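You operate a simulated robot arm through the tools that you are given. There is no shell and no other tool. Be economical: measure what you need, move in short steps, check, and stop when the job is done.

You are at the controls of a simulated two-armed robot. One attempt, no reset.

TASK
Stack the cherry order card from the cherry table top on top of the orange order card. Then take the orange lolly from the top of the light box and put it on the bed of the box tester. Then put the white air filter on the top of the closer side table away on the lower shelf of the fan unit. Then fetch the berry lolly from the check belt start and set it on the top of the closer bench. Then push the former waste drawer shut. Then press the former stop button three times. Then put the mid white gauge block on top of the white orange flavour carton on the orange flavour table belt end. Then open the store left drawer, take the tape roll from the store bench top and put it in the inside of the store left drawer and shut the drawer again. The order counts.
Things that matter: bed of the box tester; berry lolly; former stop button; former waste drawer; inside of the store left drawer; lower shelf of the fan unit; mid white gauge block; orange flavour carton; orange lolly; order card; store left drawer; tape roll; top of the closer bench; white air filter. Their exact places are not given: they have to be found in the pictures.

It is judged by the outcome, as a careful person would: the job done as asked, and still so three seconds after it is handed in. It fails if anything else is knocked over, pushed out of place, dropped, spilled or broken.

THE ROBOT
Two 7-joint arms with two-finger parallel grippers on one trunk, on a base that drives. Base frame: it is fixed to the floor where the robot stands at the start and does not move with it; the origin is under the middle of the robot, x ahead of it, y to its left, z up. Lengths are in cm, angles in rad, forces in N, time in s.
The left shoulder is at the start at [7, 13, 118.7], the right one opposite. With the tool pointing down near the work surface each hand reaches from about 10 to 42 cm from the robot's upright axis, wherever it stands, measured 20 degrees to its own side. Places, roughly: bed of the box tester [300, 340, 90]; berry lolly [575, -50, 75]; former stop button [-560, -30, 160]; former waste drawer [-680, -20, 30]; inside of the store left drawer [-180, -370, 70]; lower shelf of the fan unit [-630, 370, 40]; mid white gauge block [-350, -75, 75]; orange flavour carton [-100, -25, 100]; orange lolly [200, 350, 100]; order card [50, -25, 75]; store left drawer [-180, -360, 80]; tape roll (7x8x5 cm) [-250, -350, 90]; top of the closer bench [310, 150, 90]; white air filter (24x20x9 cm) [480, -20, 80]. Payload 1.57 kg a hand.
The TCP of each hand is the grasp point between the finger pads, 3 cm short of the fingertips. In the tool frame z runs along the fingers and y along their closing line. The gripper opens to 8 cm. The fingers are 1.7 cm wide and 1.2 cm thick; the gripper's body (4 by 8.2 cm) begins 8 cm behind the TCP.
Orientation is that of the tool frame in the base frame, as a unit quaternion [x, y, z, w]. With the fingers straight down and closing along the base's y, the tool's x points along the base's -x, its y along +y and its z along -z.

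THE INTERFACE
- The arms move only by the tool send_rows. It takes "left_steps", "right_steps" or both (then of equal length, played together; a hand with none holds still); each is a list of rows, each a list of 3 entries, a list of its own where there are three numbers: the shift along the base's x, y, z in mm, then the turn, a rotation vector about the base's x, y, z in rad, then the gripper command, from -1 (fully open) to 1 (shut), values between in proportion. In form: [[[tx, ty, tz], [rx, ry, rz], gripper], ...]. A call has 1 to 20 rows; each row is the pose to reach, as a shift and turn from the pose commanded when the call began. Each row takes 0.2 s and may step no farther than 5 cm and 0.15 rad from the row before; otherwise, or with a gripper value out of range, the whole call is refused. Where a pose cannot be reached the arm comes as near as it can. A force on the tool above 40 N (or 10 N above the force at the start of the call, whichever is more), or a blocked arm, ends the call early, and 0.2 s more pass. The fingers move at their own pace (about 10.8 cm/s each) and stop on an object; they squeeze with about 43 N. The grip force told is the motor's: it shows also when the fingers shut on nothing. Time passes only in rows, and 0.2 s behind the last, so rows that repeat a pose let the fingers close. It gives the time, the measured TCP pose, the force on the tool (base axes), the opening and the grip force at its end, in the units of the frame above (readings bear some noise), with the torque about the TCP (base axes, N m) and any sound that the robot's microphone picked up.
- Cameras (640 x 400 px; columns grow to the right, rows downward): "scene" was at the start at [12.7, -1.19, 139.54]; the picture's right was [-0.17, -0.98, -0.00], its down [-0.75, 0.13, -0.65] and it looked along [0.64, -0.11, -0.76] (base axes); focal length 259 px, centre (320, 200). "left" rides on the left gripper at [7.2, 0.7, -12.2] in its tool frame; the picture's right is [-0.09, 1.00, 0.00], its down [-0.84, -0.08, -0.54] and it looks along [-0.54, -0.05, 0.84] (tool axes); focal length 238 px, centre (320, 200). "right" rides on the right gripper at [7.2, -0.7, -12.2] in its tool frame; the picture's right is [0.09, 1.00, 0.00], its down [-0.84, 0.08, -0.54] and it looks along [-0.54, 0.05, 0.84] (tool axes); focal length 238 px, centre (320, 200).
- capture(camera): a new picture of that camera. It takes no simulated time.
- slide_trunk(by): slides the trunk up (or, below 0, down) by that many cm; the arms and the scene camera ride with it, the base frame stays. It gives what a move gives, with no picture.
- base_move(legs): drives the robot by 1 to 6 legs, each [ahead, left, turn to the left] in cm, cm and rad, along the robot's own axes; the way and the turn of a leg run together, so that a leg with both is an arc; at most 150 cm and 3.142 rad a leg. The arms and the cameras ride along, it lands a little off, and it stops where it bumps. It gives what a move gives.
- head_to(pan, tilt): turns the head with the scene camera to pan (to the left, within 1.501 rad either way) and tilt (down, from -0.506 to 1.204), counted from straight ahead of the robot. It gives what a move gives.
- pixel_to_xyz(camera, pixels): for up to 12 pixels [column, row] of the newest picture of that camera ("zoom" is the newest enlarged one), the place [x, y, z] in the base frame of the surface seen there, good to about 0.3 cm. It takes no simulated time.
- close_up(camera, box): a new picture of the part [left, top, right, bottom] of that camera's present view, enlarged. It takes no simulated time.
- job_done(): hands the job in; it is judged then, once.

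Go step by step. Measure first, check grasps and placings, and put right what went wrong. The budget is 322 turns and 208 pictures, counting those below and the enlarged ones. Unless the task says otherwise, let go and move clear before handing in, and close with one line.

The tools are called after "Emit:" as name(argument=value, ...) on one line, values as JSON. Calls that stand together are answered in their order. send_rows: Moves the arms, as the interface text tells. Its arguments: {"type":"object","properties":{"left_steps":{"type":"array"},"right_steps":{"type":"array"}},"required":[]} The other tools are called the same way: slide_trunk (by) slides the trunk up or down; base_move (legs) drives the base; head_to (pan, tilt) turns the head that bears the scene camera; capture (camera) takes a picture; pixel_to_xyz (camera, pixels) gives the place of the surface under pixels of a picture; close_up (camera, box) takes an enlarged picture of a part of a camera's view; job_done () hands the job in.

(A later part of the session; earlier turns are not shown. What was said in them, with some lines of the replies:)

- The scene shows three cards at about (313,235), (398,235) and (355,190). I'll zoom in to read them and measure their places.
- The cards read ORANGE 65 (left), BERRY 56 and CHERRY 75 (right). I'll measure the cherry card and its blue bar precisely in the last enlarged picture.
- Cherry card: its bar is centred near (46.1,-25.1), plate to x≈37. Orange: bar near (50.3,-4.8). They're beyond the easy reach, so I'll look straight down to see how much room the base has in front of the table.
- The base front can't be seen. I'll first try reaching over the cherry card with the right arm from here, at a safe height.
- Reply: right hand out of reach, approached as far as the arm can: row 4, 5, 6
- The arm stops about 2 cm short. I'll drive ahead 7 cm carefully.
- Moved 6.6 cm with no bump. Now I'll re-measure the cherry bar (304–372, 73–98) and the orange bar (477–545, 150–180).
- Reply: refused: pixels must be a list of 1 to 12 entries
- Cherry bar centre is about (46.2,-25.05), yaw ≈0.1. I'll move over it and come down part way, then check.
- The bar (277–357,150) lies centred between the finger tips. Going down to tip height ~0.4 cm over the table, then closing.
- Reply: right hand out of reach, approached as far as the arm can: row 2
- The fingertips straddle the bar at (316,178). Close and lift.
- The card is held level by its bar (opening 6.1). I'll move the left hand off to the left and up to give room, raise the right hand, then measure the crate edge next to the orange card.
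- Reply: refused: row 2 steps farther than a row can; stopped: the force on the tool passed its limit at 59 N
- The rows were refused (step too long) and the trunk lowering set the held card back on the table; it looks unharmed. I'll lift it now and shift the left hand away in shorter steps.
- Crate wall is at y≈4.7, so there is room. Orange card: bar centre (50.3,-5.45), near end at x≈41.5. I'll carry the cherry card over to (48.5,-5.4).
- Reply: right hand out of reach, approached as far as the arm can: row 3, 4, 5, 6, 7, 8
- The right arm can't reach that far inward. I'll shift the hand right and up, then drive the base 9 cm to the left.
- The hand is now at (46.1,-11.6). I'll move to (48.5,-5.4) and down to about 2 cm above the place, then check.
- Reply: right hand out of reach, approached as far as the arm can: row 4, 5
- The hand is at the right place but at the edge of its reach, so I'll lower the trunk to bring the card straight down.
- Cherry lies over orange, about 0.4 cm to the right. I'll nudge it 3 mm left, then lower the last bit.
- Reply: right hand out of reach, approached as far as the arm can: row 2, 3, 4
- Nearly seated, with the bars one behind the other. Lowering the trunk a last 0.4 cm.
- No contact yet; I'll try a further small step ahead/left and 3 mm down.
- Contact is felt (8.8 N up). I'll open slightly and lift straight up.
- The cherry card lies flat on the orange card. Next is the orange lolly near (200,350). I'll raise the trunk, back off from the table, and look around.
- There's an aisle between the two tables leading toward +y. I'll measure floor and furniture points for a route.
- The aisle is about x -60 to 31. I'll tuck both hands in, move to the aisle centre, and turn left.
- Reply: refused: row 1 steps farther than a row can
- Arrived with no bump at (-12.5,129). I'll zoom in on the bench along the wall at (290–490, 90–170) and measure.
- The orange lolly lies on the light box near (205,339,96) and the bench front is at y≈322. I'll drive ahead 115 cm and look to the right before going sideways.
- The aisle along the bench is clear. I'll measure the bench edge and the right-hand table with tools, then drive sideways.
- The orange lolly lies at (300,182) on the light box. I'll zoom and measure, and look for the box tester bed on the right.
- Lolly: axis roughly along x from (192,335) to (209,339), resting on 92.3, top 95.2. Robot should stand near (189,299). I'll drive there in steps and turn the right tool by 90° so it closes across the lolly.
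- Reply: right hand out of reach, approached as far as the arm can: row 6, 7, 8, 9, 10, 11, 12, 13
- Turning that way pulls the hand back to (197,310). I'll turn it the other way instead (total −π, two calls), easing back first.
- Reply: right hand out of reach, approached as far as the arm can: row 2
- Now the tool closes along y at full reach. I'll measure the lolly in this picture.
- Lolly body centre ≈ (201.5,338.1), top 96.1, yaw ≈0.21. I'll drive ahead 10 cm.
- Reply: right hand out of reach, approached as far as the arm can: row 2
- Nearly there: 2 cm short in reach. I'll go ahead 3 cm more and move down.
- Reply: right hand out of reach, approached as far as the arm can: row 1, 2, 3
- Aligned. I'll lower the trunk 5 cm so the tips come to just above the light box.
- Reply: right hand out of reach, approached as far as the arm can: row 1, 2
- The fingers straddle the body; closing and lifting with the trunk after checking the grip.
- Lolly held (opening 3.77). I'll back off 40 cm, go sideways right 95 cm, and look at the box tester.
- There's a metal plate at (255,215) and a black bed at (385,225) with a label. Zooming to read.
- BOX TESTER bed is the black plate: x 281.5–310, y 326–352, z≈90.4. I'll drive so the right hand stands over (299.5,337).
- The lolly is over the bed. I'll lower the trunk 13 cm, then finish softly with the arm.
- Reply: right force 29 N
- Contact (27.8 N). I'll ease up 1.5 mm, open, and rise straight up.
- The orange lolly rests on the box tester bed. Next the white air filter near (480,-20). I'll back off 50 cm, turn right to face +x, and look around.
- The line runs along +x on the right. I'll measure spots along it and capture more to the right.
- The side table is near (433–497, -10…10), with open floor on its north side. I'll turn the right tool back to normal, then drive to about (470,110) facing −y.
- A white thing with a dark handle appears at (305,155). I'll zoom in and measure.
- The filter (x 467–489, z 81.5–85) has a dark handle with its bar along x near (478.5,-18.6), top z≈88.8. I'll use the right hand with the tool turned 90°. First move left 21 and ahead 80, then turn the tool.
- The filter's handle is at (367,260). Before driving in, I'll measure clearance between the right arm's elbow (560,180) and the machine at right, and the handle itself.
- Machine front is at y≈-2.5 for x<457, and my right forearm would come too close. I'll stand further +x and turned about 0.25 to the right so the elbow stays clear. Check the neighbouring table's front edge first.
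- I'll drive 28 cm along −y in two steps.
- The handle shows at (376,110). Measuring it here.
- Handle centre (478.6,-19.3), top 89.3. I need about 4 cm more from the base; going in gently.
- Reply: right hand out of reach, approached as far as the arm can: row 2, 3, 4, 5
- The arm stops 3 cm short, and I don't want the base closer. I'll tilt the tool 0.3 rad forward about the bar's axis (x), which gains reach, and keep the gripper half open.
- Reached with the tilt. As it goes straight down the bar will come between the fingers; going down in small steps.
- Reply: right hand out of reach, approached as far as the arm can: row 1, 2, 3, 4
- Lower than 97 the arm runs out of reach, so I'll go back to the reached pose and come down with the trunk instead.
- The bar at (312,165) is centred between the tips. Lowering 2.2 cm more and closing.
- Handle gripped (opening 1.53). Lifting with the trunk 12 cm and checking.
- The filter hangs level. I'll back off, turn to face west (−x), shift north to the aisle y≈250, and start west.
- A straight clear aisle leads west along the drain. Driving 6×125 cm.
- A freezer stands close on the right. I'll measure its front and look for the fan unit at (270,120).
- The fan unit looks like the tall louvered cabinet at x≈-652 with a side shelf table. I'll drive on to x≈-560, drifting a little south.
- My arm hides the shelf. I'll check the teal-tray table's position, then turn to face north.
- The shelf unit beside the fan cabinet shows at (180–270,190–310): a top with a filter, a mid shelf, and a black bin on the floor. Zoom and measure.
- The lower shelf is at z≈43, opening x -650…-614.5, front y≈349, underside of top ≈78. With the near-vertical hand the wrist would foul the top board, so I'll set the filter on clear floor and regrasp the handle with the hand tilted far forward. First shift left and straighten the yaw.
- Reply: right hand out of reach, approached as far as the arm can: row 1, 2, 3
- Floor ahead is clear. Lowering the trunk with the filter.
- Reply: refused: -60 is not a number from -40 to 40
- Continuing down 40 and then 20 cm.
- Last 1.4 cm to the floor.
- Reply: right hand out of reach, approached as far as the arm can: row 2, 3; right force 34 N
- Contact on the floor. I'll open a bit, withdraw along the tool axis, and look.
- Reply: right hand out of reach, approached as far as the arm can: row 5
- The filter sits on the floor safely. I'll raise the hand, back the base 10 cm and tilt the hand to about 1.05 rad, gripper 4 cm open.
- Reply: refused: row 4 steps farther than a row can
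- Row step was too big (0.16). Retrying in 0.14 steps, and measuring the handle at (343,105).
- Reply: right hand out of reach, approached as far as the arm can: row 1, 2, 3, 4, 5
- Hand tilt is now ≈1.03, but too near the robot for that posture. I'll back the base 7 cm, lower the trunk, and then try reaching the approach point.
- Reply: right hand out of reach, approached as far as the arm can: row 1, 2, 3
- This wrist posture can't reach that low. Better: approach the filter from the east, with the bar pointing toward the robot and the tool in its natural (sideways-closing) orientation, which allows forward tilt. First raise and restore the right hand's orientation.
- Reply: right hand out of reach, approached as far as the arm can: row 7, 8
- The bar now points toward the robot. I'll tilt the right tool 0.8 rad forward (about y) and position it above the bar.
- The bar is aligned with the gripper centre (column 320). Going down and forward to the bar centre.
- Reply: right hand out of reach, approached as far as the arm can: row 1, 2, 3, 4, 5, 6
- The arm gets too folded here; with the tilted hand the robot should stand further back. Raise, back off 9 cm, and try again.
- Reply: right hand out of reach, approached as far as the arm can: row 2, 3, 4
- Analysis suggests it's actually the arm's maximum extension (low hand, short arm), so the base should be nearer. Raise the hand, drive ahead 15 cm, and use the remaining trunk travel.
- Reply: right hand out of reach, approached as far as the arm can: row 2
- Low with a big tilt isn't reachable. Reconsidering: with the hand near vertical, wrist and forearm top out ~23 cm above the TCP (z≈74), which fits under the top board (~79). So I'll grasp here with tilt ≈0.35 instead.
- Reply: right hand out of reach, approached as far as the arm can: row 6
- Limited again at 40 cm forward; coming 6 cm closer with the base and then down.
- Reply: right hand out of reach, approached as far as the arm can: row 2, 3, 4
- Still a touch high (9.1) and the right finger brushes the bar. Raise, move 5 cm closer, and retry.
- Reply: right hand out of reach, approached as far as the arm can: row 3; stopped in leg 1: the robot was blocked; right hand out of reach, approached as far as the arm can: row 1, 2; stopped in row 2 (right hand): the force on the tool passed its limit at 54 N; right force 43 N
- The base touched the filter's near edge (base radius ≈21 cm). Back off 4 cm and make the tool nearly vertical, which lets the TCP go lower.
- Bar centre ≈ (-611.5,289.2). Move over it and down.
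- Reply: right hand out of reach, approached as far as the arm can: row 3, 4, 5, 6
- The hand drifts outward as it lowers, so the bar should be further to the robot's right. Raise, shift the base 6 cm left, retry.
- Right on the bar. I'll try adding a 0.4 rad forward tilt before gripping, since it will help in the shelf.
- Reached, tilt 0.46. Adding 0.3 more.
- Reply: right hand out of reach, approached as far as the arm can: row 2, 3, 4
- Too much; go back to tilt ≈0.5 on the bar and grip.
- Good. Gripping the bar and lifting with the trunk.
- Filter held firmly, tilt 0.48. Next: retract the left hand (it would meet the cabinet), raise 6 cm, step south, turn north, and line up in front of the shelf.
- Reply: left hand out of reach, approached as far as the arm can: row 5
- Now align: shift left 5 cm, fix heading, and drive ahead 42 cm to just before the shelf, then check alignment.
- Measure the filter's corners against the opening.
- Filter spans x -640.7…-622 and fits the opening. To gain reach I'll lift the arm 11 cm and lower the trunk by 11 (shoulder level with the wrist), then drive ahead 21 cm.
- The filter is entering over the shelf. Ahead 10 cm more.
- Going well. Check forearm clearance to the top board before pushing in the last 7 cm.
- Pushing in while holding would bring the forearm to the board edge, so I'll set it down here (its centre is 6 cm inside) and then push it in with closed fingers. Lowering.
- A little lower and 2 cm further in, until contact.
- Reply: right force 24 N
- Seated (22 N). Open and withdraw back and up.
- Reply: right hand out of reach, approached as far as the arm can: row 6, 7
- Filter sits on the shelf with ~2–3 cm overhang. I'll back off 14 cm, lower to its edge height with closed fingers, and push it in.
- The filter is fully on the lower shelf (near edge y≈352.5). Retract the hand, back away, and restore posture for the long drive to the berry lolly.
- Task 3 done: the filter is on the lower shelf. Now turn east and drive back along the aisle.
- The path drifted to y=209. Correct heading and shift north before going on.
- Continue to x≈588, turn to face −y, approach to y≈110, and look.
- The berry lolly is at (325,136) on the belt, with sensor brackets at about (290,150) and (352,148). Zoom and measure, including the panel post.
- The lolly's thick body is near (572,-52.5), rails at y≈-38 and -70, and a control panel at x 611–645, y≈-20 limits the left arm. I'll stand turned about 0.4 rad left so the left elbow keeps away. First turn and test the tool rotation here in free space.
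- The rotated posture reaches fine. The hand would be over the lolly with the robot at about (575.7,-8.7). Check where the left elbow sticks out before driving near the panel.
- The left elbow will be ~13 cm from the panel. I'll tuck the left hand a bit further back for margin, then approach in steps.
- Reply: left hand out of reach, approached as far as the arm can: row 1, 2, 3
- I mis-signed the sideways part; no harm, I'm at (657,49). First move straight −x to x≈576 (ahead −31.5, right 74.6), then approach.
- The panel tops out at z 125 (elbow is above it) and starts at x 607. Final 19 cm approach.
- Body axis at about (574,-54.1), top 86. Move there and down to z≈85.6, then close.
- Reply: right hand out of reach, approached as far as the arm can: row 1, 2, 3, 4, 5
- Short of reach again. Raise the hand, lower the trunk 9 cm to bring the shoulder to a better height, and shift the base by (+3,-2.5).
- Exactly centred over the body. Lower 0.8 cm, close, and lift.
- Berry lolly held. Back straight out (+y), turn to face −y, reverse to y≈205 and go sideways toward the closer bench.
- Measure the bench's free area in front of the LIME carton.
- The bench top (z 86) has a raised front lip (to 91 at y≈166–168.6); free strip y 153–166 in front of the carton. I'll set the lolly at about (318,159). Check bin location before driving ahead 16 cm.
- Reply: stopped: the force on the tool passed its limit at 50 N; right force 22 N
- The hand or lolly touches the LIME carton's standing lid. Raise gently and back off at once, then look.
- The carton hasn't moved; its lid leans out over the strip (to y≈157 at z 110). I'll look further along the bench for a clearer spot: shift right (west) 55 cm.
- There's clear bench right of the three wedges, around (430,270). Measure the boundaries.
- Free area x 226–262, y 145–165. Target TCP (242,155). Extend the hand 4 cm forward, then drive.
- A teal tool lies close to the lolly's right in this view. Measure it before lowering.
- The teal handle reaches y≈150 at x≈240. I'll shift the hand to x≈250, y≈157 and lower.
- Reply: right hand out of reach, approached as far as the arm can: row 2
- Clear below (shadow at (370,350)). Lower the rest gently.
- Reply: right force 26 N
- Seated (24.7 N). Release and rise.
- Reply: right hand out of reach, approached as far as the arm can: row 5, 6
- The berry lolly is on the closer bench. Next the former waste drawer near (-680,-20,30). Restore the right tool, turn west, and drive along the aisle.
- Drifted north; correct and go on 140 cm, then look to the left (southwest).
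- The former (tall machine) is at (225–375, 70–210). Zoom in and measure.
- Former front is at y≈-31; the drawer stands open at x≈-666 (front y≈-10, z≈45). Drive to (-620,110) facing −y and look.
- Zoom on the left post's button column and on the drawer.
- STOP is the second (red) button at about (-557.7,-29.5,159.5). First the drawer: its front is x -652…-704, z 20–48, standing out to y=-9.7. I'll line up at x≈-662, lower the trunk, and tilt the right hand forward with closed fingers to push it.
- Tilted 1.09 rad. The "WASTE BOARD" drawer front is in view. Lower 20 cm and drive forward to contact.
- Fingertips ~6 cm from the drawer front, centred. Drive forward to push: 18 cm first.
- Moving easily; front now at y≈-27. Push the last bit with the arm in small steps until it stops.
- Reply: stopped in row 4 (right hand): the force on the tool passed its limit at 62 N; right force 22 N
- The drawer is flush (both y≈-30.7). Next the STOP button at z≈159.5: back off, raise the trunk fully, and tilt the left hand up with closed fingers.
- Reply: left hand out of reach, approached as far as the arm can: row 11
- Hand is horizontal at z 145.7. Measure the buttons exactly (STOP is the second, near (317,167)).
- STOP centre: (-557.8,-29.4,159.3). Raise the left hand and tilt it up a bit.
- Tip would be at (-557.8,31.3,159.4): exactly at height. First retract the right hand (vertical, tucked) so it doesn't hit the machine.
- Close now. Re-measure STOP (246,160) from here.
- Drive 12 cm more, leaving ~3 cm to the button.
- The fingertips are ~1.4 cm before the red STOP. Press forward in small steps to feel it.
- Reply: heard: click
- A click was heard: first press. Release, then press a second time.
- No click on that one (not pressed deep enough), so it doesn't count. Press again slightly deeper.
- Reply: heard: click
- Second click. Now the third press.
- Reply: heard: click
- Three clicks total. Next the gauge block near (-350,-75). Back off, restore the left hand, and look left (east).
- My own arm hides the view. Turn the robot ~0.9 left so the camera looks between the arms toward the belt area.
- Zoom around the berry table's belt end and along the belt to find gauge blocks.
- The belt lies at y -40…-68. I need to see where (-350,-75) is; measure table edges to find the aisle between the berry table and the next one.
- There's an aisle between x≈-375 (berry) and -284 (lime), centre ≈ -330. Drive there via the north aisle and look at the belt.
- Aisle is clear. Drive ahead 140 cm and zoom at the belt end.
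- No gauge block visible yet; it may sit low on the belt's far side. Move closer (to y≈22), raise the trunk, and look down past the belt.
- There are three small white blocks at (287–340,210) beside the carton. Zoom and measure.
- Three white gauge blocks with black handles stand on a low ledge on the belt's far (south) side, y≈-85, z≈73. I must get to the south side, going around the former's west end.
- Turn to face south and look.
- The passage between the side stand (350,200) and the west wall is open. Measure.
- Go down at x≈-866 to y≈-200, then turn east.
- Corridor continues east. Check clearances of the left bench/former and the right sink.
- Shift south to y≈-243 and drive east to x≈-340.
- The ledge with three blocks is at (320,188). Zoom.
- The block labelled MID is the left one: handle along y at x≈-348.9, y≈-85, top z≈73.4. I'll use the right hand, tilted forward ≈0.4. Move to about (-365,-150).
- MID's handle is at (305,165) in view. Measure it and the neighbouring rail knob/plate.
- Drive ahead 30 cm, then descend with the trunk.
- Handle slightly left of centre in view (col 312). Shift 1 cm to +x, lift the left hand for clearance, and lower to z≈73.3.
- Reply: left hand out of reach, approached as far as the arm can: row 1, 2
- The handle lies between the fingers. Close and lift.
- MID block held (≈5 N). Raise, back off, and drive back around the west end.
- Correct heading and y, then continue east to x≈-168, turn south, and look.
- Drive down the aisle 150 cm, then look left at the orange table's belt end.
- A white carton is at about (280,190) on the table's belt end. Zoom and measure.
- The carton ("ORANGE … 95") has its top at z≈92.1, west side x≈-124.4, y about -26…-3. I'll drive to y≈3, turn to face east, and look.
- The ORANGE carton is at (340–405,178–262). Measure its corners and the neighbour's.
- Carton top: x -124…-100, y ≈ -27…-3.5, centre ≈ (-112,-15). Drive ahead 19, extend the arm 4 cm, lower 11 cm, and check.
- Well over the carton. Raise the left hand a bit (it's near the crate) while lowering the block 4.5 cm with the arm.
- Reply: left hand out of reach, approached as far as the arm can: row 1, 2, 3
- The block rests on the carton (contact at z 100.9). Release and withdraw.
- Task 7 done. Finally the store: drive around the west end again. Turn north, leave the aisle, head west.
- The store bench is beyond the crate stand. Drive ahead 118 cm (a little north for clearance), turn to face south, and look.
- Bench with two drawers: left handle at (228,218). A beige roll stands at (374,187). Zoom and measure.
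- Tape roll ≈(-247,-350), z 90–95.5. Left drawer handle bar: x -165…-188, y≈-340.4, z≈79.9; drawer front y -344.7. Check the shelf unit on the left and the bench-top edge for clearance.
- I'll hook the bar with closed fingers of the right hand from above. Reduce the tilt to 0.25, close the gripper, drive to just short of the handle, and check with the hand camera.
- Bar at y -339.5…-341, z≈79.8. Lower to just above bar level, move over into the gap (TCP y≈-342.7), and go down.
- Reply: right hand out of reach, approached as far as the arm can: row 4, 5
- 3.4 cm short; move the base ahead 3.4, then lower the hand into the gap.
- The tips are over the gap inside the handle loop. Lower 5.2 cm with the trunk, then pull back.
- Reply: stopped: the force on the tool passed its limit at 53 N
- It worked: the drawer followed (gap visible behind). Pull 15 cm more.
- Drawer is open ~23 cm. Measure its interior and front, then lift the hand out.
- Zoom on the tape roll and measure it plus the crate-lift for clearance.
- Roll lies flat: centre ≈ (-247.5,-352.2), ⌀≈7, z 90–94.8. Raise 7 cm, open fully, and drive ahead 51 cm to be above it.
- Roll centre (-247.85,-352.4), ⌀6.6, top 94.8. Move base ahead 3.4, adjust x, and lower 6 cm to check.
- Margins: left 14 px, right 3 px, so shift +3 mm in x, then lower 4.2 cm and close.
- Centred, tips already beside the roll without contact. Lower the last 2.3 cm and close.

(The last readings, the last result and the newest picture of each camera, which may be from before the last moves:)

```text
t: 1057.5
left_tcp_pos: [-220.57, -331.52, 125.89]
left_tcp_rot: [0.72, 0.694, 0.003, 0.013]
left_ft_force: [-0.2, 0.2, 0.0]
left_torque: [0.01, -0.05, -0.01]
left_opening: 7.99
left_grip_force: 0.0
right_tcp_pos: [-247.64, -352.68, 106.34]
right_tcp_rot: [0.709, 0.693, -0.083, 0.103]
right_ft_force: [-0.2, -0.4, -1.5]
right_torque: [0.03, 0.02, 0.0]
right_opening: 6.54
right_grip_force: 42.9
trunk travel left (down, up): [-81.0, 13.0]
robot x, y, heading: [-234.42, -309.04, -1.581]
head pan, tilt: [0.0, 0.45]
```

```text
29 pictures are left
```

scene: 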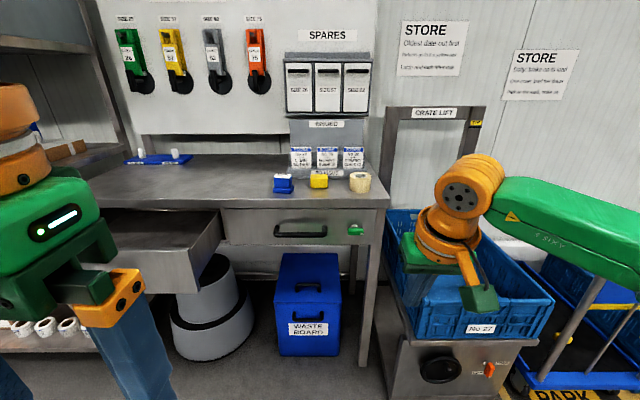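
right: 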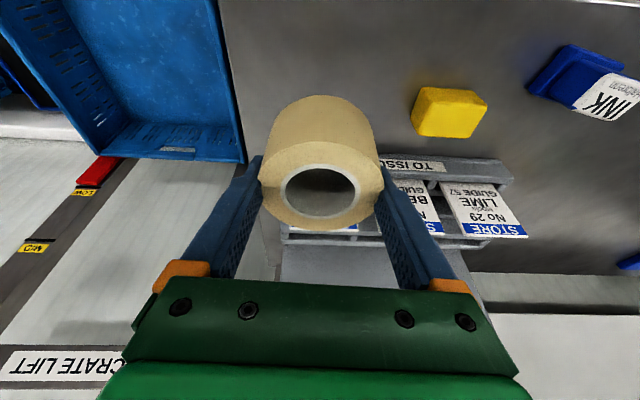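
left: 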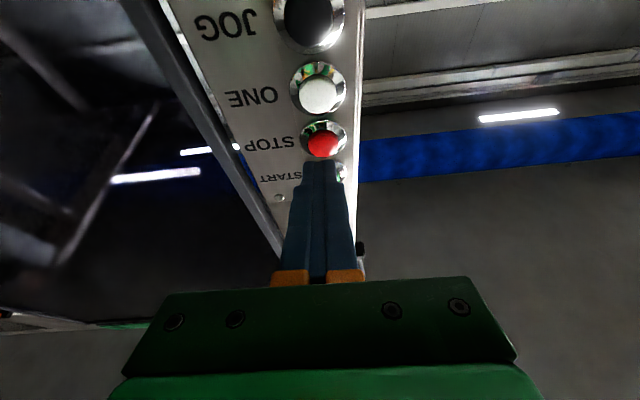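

Tape held. Back off, move left to the open drawer, and position over it at about (-175,-333.5).

Emit:
base_move(legs=[[-35, 0, 0.01], [0, 72.5, 0], [14, 0, 0]])

Emit:
capture(camera="right")

```text
t: 1064.3
left_tcp_pos: [-147.93, -309.06, 126.08]
left_tcp_rot: [0.715, 0.699, 0.003, 0.014]
left_ft_force: [-0.3, -0.6, -0.5]
left_torque: [-0.01, 0.03, 0.0]
left_opening: 8.0
left_grip_force: 0.0
right_tcp_pos: [-174.8, -330.74, 106.4]
right_tcp_rot: [0.704, 0.698, -0.083, 0.105]
right_ft_force: [0.0, -0.7, -1.2]
right_torque: [-0.04, -0.01, -0.02]
right_opening: 6.53
right_grip_force: 42.5
trunk travel left (down, up): [-81.0, 13.0]
robot x, y, heading: [-161.86, -286.95, -1.563]
head pan, tilt: [0.0, 0.45]
```

```text
28 pictures are left
```

right: 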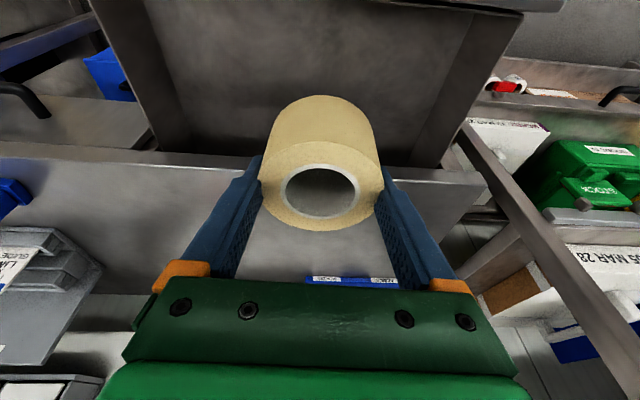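

Good. Lower 22 cm with the trunk and check.

Emit:
slide_trunk(by=-22)

Emit:
capture(camera="scene")

```text
t: 1066.6
left_tcp_pos: [-148.02, -309.44, 104.02]
left_tcp_rot: [0.715, 0.699, 0.004, 0.012]
left_ft_force: [-0.7, -0.7, 0.3]
left_torque: [0.0, -0.03, 0.02]
left_opening: 8.0
left_grip_force: 0.1
right_tcp_pos: [-174.86, -331.11, 84.22]
right_tcp_rot: [0.703, 0.698, -0.083, 0.103]
right_ft_force: [-0.1, -0.1, -2.2]
right_torque: [-0.03, -0.01, 0.02]
right_opening: 6.57
right_grip_force: 43.1
trunk travel left (down, up): [-59.0, 35.0]
robot x, y, heading: [-162.23, -287.08, -1.563]
head pan, tilt: [0.0, 0.45]
```

```text
27 pictures are left
```

scene: 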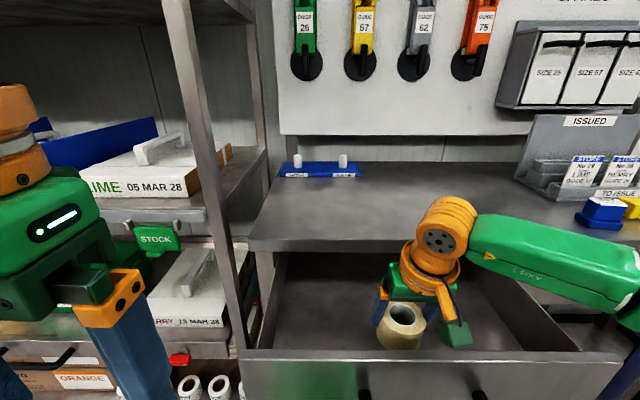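

Inside the drawer now. Lower the rest until contact.

Emit:
slide_trunk(by=-5.2)

Emit:
send_rows(right_steps=[[[0, 0, -4], [0, 0, 0], 1], [[0, 0, -8], [0, 0, 0], 1], [[0, 0, -11], [0, 0, 0], 1]])

```text
t: 1067.5
left_tcp_pos: [-148.06, -309.44, 98.75]
left_tcp_rot: [0.714, 0.7, 0.003, 0.013]
left_ft_force: [-0.1, 0.1, 0.2]
left_torque: [0.0, -0.03, -0.02]
left_opening: 8.01
left_grip_force: 0.0
right_tcp_pos: [-174.8, -331.09, 79.09]
right_tcp_rot: [0.704, 0.698, -0.083, 0.103]
right_ft_force: [0.7, -0.2, -0.6]
right_torque: [0.0, -0.01, 0.01]
right_opening: 6.52
right_grip_force: 43.0
trunk travel left (down, up): [-53.8, 40.2]
robot x, y, heading: [-161.92, -287.21, -1.562]
head pan, tilt: [0.0, 0.45]
```

```text
t: 1068.3
left_tcp_pos: [-148.02, -309.46, 98.78]
left_tcp_rot: [0.715, 0.699, 0.003, 0.013]
left_ft_force: [0.1, 0.1, -0.3]
left_torque: [0.0, 0.01, -0.01]
left_opening: 8.0
left_grip_force: 0.0
right_tcp_pos: [-174.81, -330.83, 78.1]
right_tcp_rot: [0.702, 0.699, -0.083, 0.106]
right_ft_force: [0.0, -1.3, 4.5]
right_torque: [0.09, 0.18, 0.06]
right_opening: 6.56
right_grip_force: 42.8
trunk travel left (down, up): [-53.8, 40.2]
robot x, y, heading: [-161.83, -287.2, -1.564]
head pan, tilt: [0.0, 0.45]
```

Contact at z 78.1 as expected. Release and rise straight up with the trunk.

Emit:
send_rows(right_steps=[[[0, 0, 0], [0, 0, 0], -0.5], [[0, 0, 0], [0, 0, 0], -1], [[0, 0, 0], [0, 0, 0], -1]])

Emit:
slide_trunk(by=22)

Emit:
base_move(legs=[[-30, 0, 0]])

Emit:
capture(camera="scene")

```text
t: 1069.1
left_tcp_pos: [-148.0, -309.45, 98.77]
left_tcp_rot: [0.715, 0.699, 0.003, 0.013]
left_ft_force: [-0.2, 0.3, 0.3]
left_torque: [0.01, 0.0, -0.01]
left_opening: 8.01
left_grip_force: 0.0
right_tcp_pos: [-174.85, -330.93, 78.02]
right_tcp_rot: [0.703, 0.698, -0.083, 0.104]
right_ft_force: [0.2, 0.5, -0.3]
right_torque: [-0.01, 0.02, 0.01]
right_opening: 8.0
right_grip_force: 0.1
trunk travel left (down, up): [-53.8, 40.2]
robot x, y, heading: [-161.67, -287.21, -1.56]
head pan, tilt: [0.0, 0.45]
```

```text
t: 1071.5
left_tcp_pos: [-148.1, -309.42, 120.69]
left_tcp_rot: [0.715, 0.699, 0.004, 0.013]
left_ft_force: [0.1, 0.1, -0.1]
left_torque: [-0.03, 0.02, -0.02]
left_opening: 8.01
left_grip_force: 0.0
right_tcp_pos: [-174.86, -331.06, 99.94]
right_tcp_rot: [0.704, 0.698, -0.084, 0.103]
right_ft_force: [0.0, 0.0, 0.5]
right_torque: [0.0, -0.01, 0.0]
right_opening: 8.01
right_grip_force: 0.1
trunk travel left (down, up): [-75.8, 18.2]
robot x, y, heading: [-162.42, -287.15, -1.568]
head pan, tilt: [0.0, 0.45]
```

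```text
t: 1073.5
left_tcp_pos: [-148.16, -279.35, 120.67]
left_tcp_rot: [0.712, 0.702, 0.004, 0.012]
left_ft_force: [-0.4, -0.1, -0.3]
left_torque: [-0.01, -0.01, 0.02]
left_opening: 8.01
left_grip_force: 0.1
right_tcp_pos: [-174.88, -300.97, 99.97]
right_tcp_rot: [0.701, 0.701, -0.082, 0.104]
right_ft_force: [0.2, -0.6, -0.6]
right_torque: [0.0, 0.0, 0.03]
right_opening: 8.01
right_grip_force: 0.1
trunk travel left (down, up): [-75.8, 18.2]
robot x, y, heading: [-162.19, -256.96, -1.552]
head pan, tilt: [0.0, 0.45]
```

```text
26 pictures are left
```

scene: 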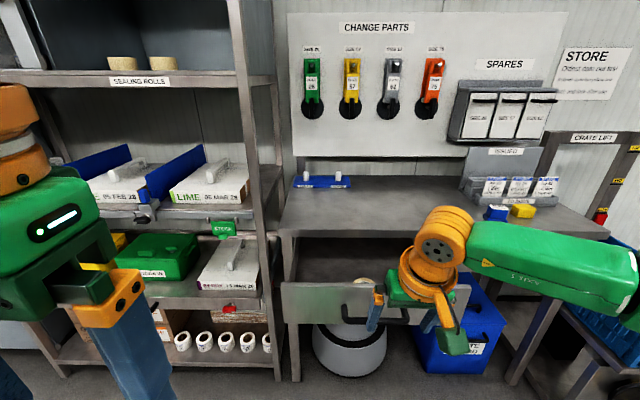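

Tape is in the drawer (362,282). To shut it: close fingers, tilt the hand to ~1.0 rad, lower to handle height, and push on the handle centre.

Emit:
send_rows(right_steps=[[[0, 10, 0], [-0.14, 0, 0], 1], [[0, 20, 0], [-0.28, 0, 0], 1], [[0, 20, 0], [-0.42, 0, 0], 1], [[0, 20, 0], [-0.56, 0, 0], 1], [[0, 20, 0], [-0.7, 0, 0], 1], [[0, 20, 0], [-0.76, 0, 0], 1]])

Emit:
slide_trunk(by=-18.4)

Emit:
capture(camera="scene")

```text
t: 1074.9
left_tcp_pos: [-148.2, -279.17, 120.65]
left_tcp_rot: [0.713, 0.701, 0.003, 0.012]
left_ft_force: [0.1, -0.3, -0.1]
left_torque: [-0.01, 0.02, 0.02]
left_opening: 8.0
left_grip_force: 0.1
right_tcp_pos: [-174.92, -298.86, 100.11]
right_tcp_rot: [0.612, 0.62, -0.336, 0.357]
right_ft_force: [-0.4, 0.1, 0.9]
right_torque: [-0.02, 0.02, 0.05]
right_opening: 0.03
right_grip_force: 20.9
trunk travel left (down, up): [-75.8, 18.2]
robot x, y, heading: [-161.96, -256.75, -1.556]
head pan, tilt: [0.0, 0.45]
```

```text
t: 1077.0
left_tcp_pos: [-148.3, -279.16, 102.47]
left_tcp_rot: [0.712, 0.702, 0.004, 0.012]
left_ft_force: [0.2, 0.6, -0.2]
left_torque: [0.03, 0.03, -0.03]
left_opening: 8.01
left_grip_force: 0.1
right_tcp_pos: [-174.9, -298.96, 81.64]
right_tcp_rot: [0.612, 0.62, -0.336, 0.358]
right_ft_force: [-0.2, 0.2, -0.3]
right_torque: [0.01, 0.03, -0.02]
right_opening: 0.0
right_grip_force: 21.3
trunk travel left (down, up): [-57.4, 36.6]
robot x, y, heading: [-162.22, -256.97, -1.555]
head pan, tilt: [0.0, 0.45]
```

```text
25 pictures are left
```

scene: 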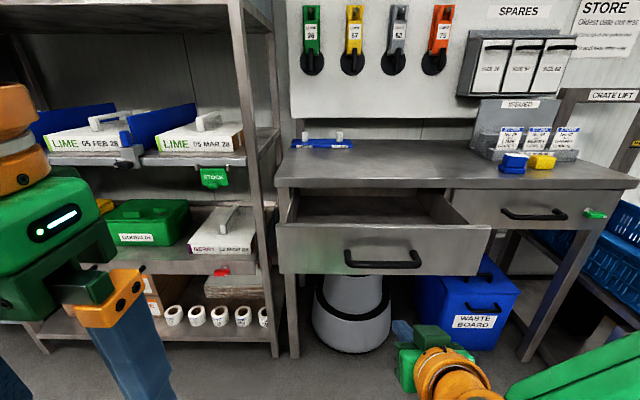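

Fingertips at (-174.9,-301.5,80), aligned with the handle. Drive forward 32 cm to push it in.

Emit:
base_move(legs=[[14, 0, -0.012], [19, 0, 0]])

Emit:
capture(camera="scene")

```text
t: 1079.5
left_tcp_pos: [-148.05, -312.78, 102.39]
left_tcp_rot: [0.716, 0.698, 0.003, 0.014]
left_ft_force: [0.0, -0.1, 0.2]
left_torque: [0.03, -0.02, -0.01]
left_opening: 8.01
left_grip_force: 0.0
right_tcp_pos: [-174.89, -332.11, 81.66]
right_tcp_rot: [0.615, 0.618, -0.338, 0.355]
right_ft_force: [0.5, 0.3, 0.1]
right_torque: [-0.02, 0.01, 0.01]
right_opening: 0.0
right_grip_force: 21.1
trunk travel left (down, up): [-57.4, 36.6]
robot x, y, heading: [-162.02, -290.07, -1.565]
head pan, tilt: [0.0, 0.45]
```

```text
24 pictures are left
```

scene: 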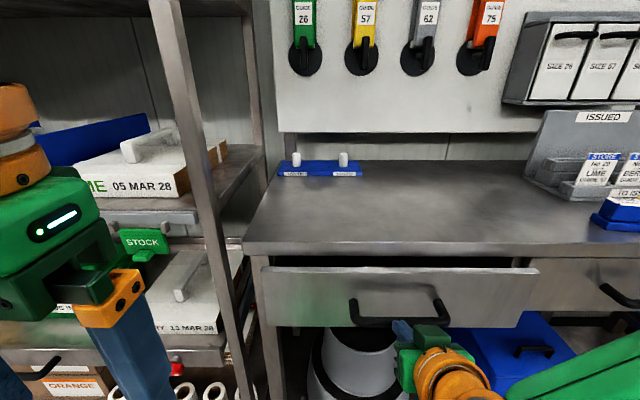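

Nearly shut (~5 cm left). Push the rest with the arm in small steps until it stops.

Emit:
send_rows(right_steps=[[[0, -15, 0], [0, 0, 0], 1], [[0, -30, 0], [0, 0, 0], 1], [[0, -40, 0], [0, 0, 0], 1], [[0, -50, 0], [0, 0, 0], 1], [[0, -60, 0], [0, 0, 0], 1], [[0, -70, 0], [0, 0, 0], 1]])

Emit:
capture(camera="scene")

Emit:
pixel_to_xyz(camera="scene", pixels=[[300, 290], [500, 290], [600, 275], [400, 285]])

```text
t: 1080.8
left_tcp_pos: [-148.17, -311.7, 102.69]
left_tcp_rot: [0.717, 0.697, -0.001, 0.016]
left_ft_force: [0.0, -1.3, 0.2]
left_torque: [0.0, -0.01, 0.02]
left_opening: 8.0
left_grip_force: 0.0
right_tcp_pos: [-174.82, -337.46, 81.69]
right_tcp_rot: [0.615, 0.62, -0.334, 0.355]
right_ft_force: [-2.4, 23.2, 12.8]
right_torque: [0.21, 0.2, -0.11]
right_opening: 0.01
right_grip_force: 21.4
trunk travel left (down, up): [-57.4, 36.6]
robot x, y, heading: [-162.05, -290.26, -1.564]
head pan, tilt: [0.0, 0.45]
stopped in row 6 (right hand): the force on the tool passed its limit at 46 N (the readings are from after the stop); the commanded pose is now the measured one
```

```text
23 pictures are left
```

scene: 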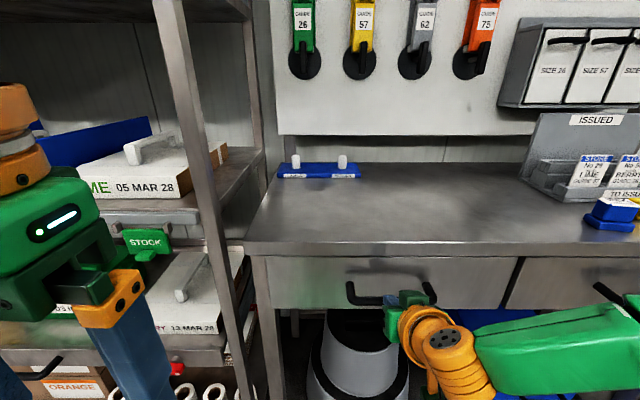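

```text
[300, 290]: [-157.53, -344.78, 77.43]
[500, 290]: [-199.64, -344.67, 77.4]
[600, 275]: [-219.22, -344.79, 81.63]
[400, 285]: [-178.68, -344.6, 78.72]
```

Left drawer front (-344.7) is flush with the right one. Withdraw and move clear.

Emit:
send_rows(right_steps=[[[0, 30, 0], [0, 0, 0], 1], [[0, 60, 0], [0, 0, 0], 1]])

Emit:
base_move(legs=[[-45, 0, 0]])

Emit:
capture(camera="scene")

```text
t: 1081.4
left_tcp_pos: [-148.13, -312.52, 102.33]
left_tcp_rot: [0.716, 0.698, 0.002, 0.013]
left_ft_force: [0.3, 1.4, -0.4]
left_torque: [0.01, -0.01, 0.0]
left_opening: 8.01
left_grip_force: 0.1
right_tcp_pos: [-174.85, -332.39, 81.23]
right_tcp_rot: [0.617, 0.62, -0.333, 0.352]
right_ft_force: [0.3, 0.0, -0.1]
right_torque: [-0.01, 0.03, 0.01]
right_opening: 0.0
right_grip_force: 20.9
trunk travel left (down, up): [-57.4, 36.6]
robot x, y, heading: [-161.95, -290.4, -1.565]
head pan, tilt: [0.0, 0.45]
```

```text
t: 1084.1
left_tcp_pos: [-148.4, -268.25, 102.26]
left_tcp_rot: [0.718, 0.696, 0.004, 0.012]
left_ft_force: [-0.7, -0.2, 0.1]
left_torque: [0.03, -0.01, -0.01]
left_opening: 8.01
left_grip_force: 0.1
right_tcp_pos: [-175.33, -287.79, 81.17]
right_tcp_rot: [0.62, 0.618, -0.333, 0.35]
right_ft_force: [-0.7, 0.2, 0.1]
right_torque: [-0.04, -0.01, -0.01]
right_opening: 0.0
right_grip_force: 21.1
trunk travel left (down, up): [-57.4, 36.6]
robot x, y, heading: [-162.36, -245.74, -1.572]
head pan, tilt: [0.0, 0.45]
```

```text
22 pictures are left
```

scene: 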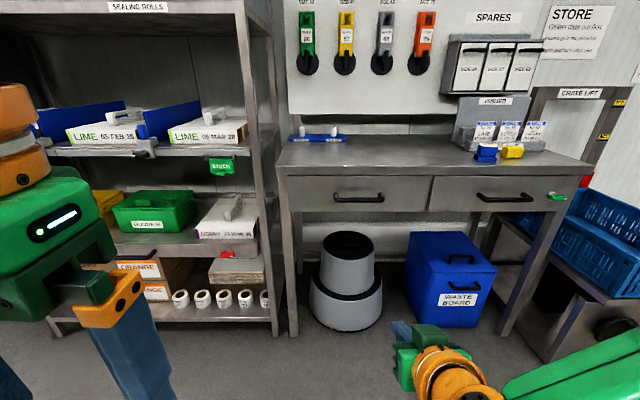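

Both store drawers are shut and flush, nothing has been disturbed, and the arms are clear. Handing in.

Emit:
job_done()

```text
The job is handed in.
```

All eight tasks are done in the order you gave, each checked in the pictures or readings, and the job is handed in. While I was carrying the berry lolly, the hand brushed the open lid of the LIME carton on the closer bench, but the carton measured in the same place afterwards.
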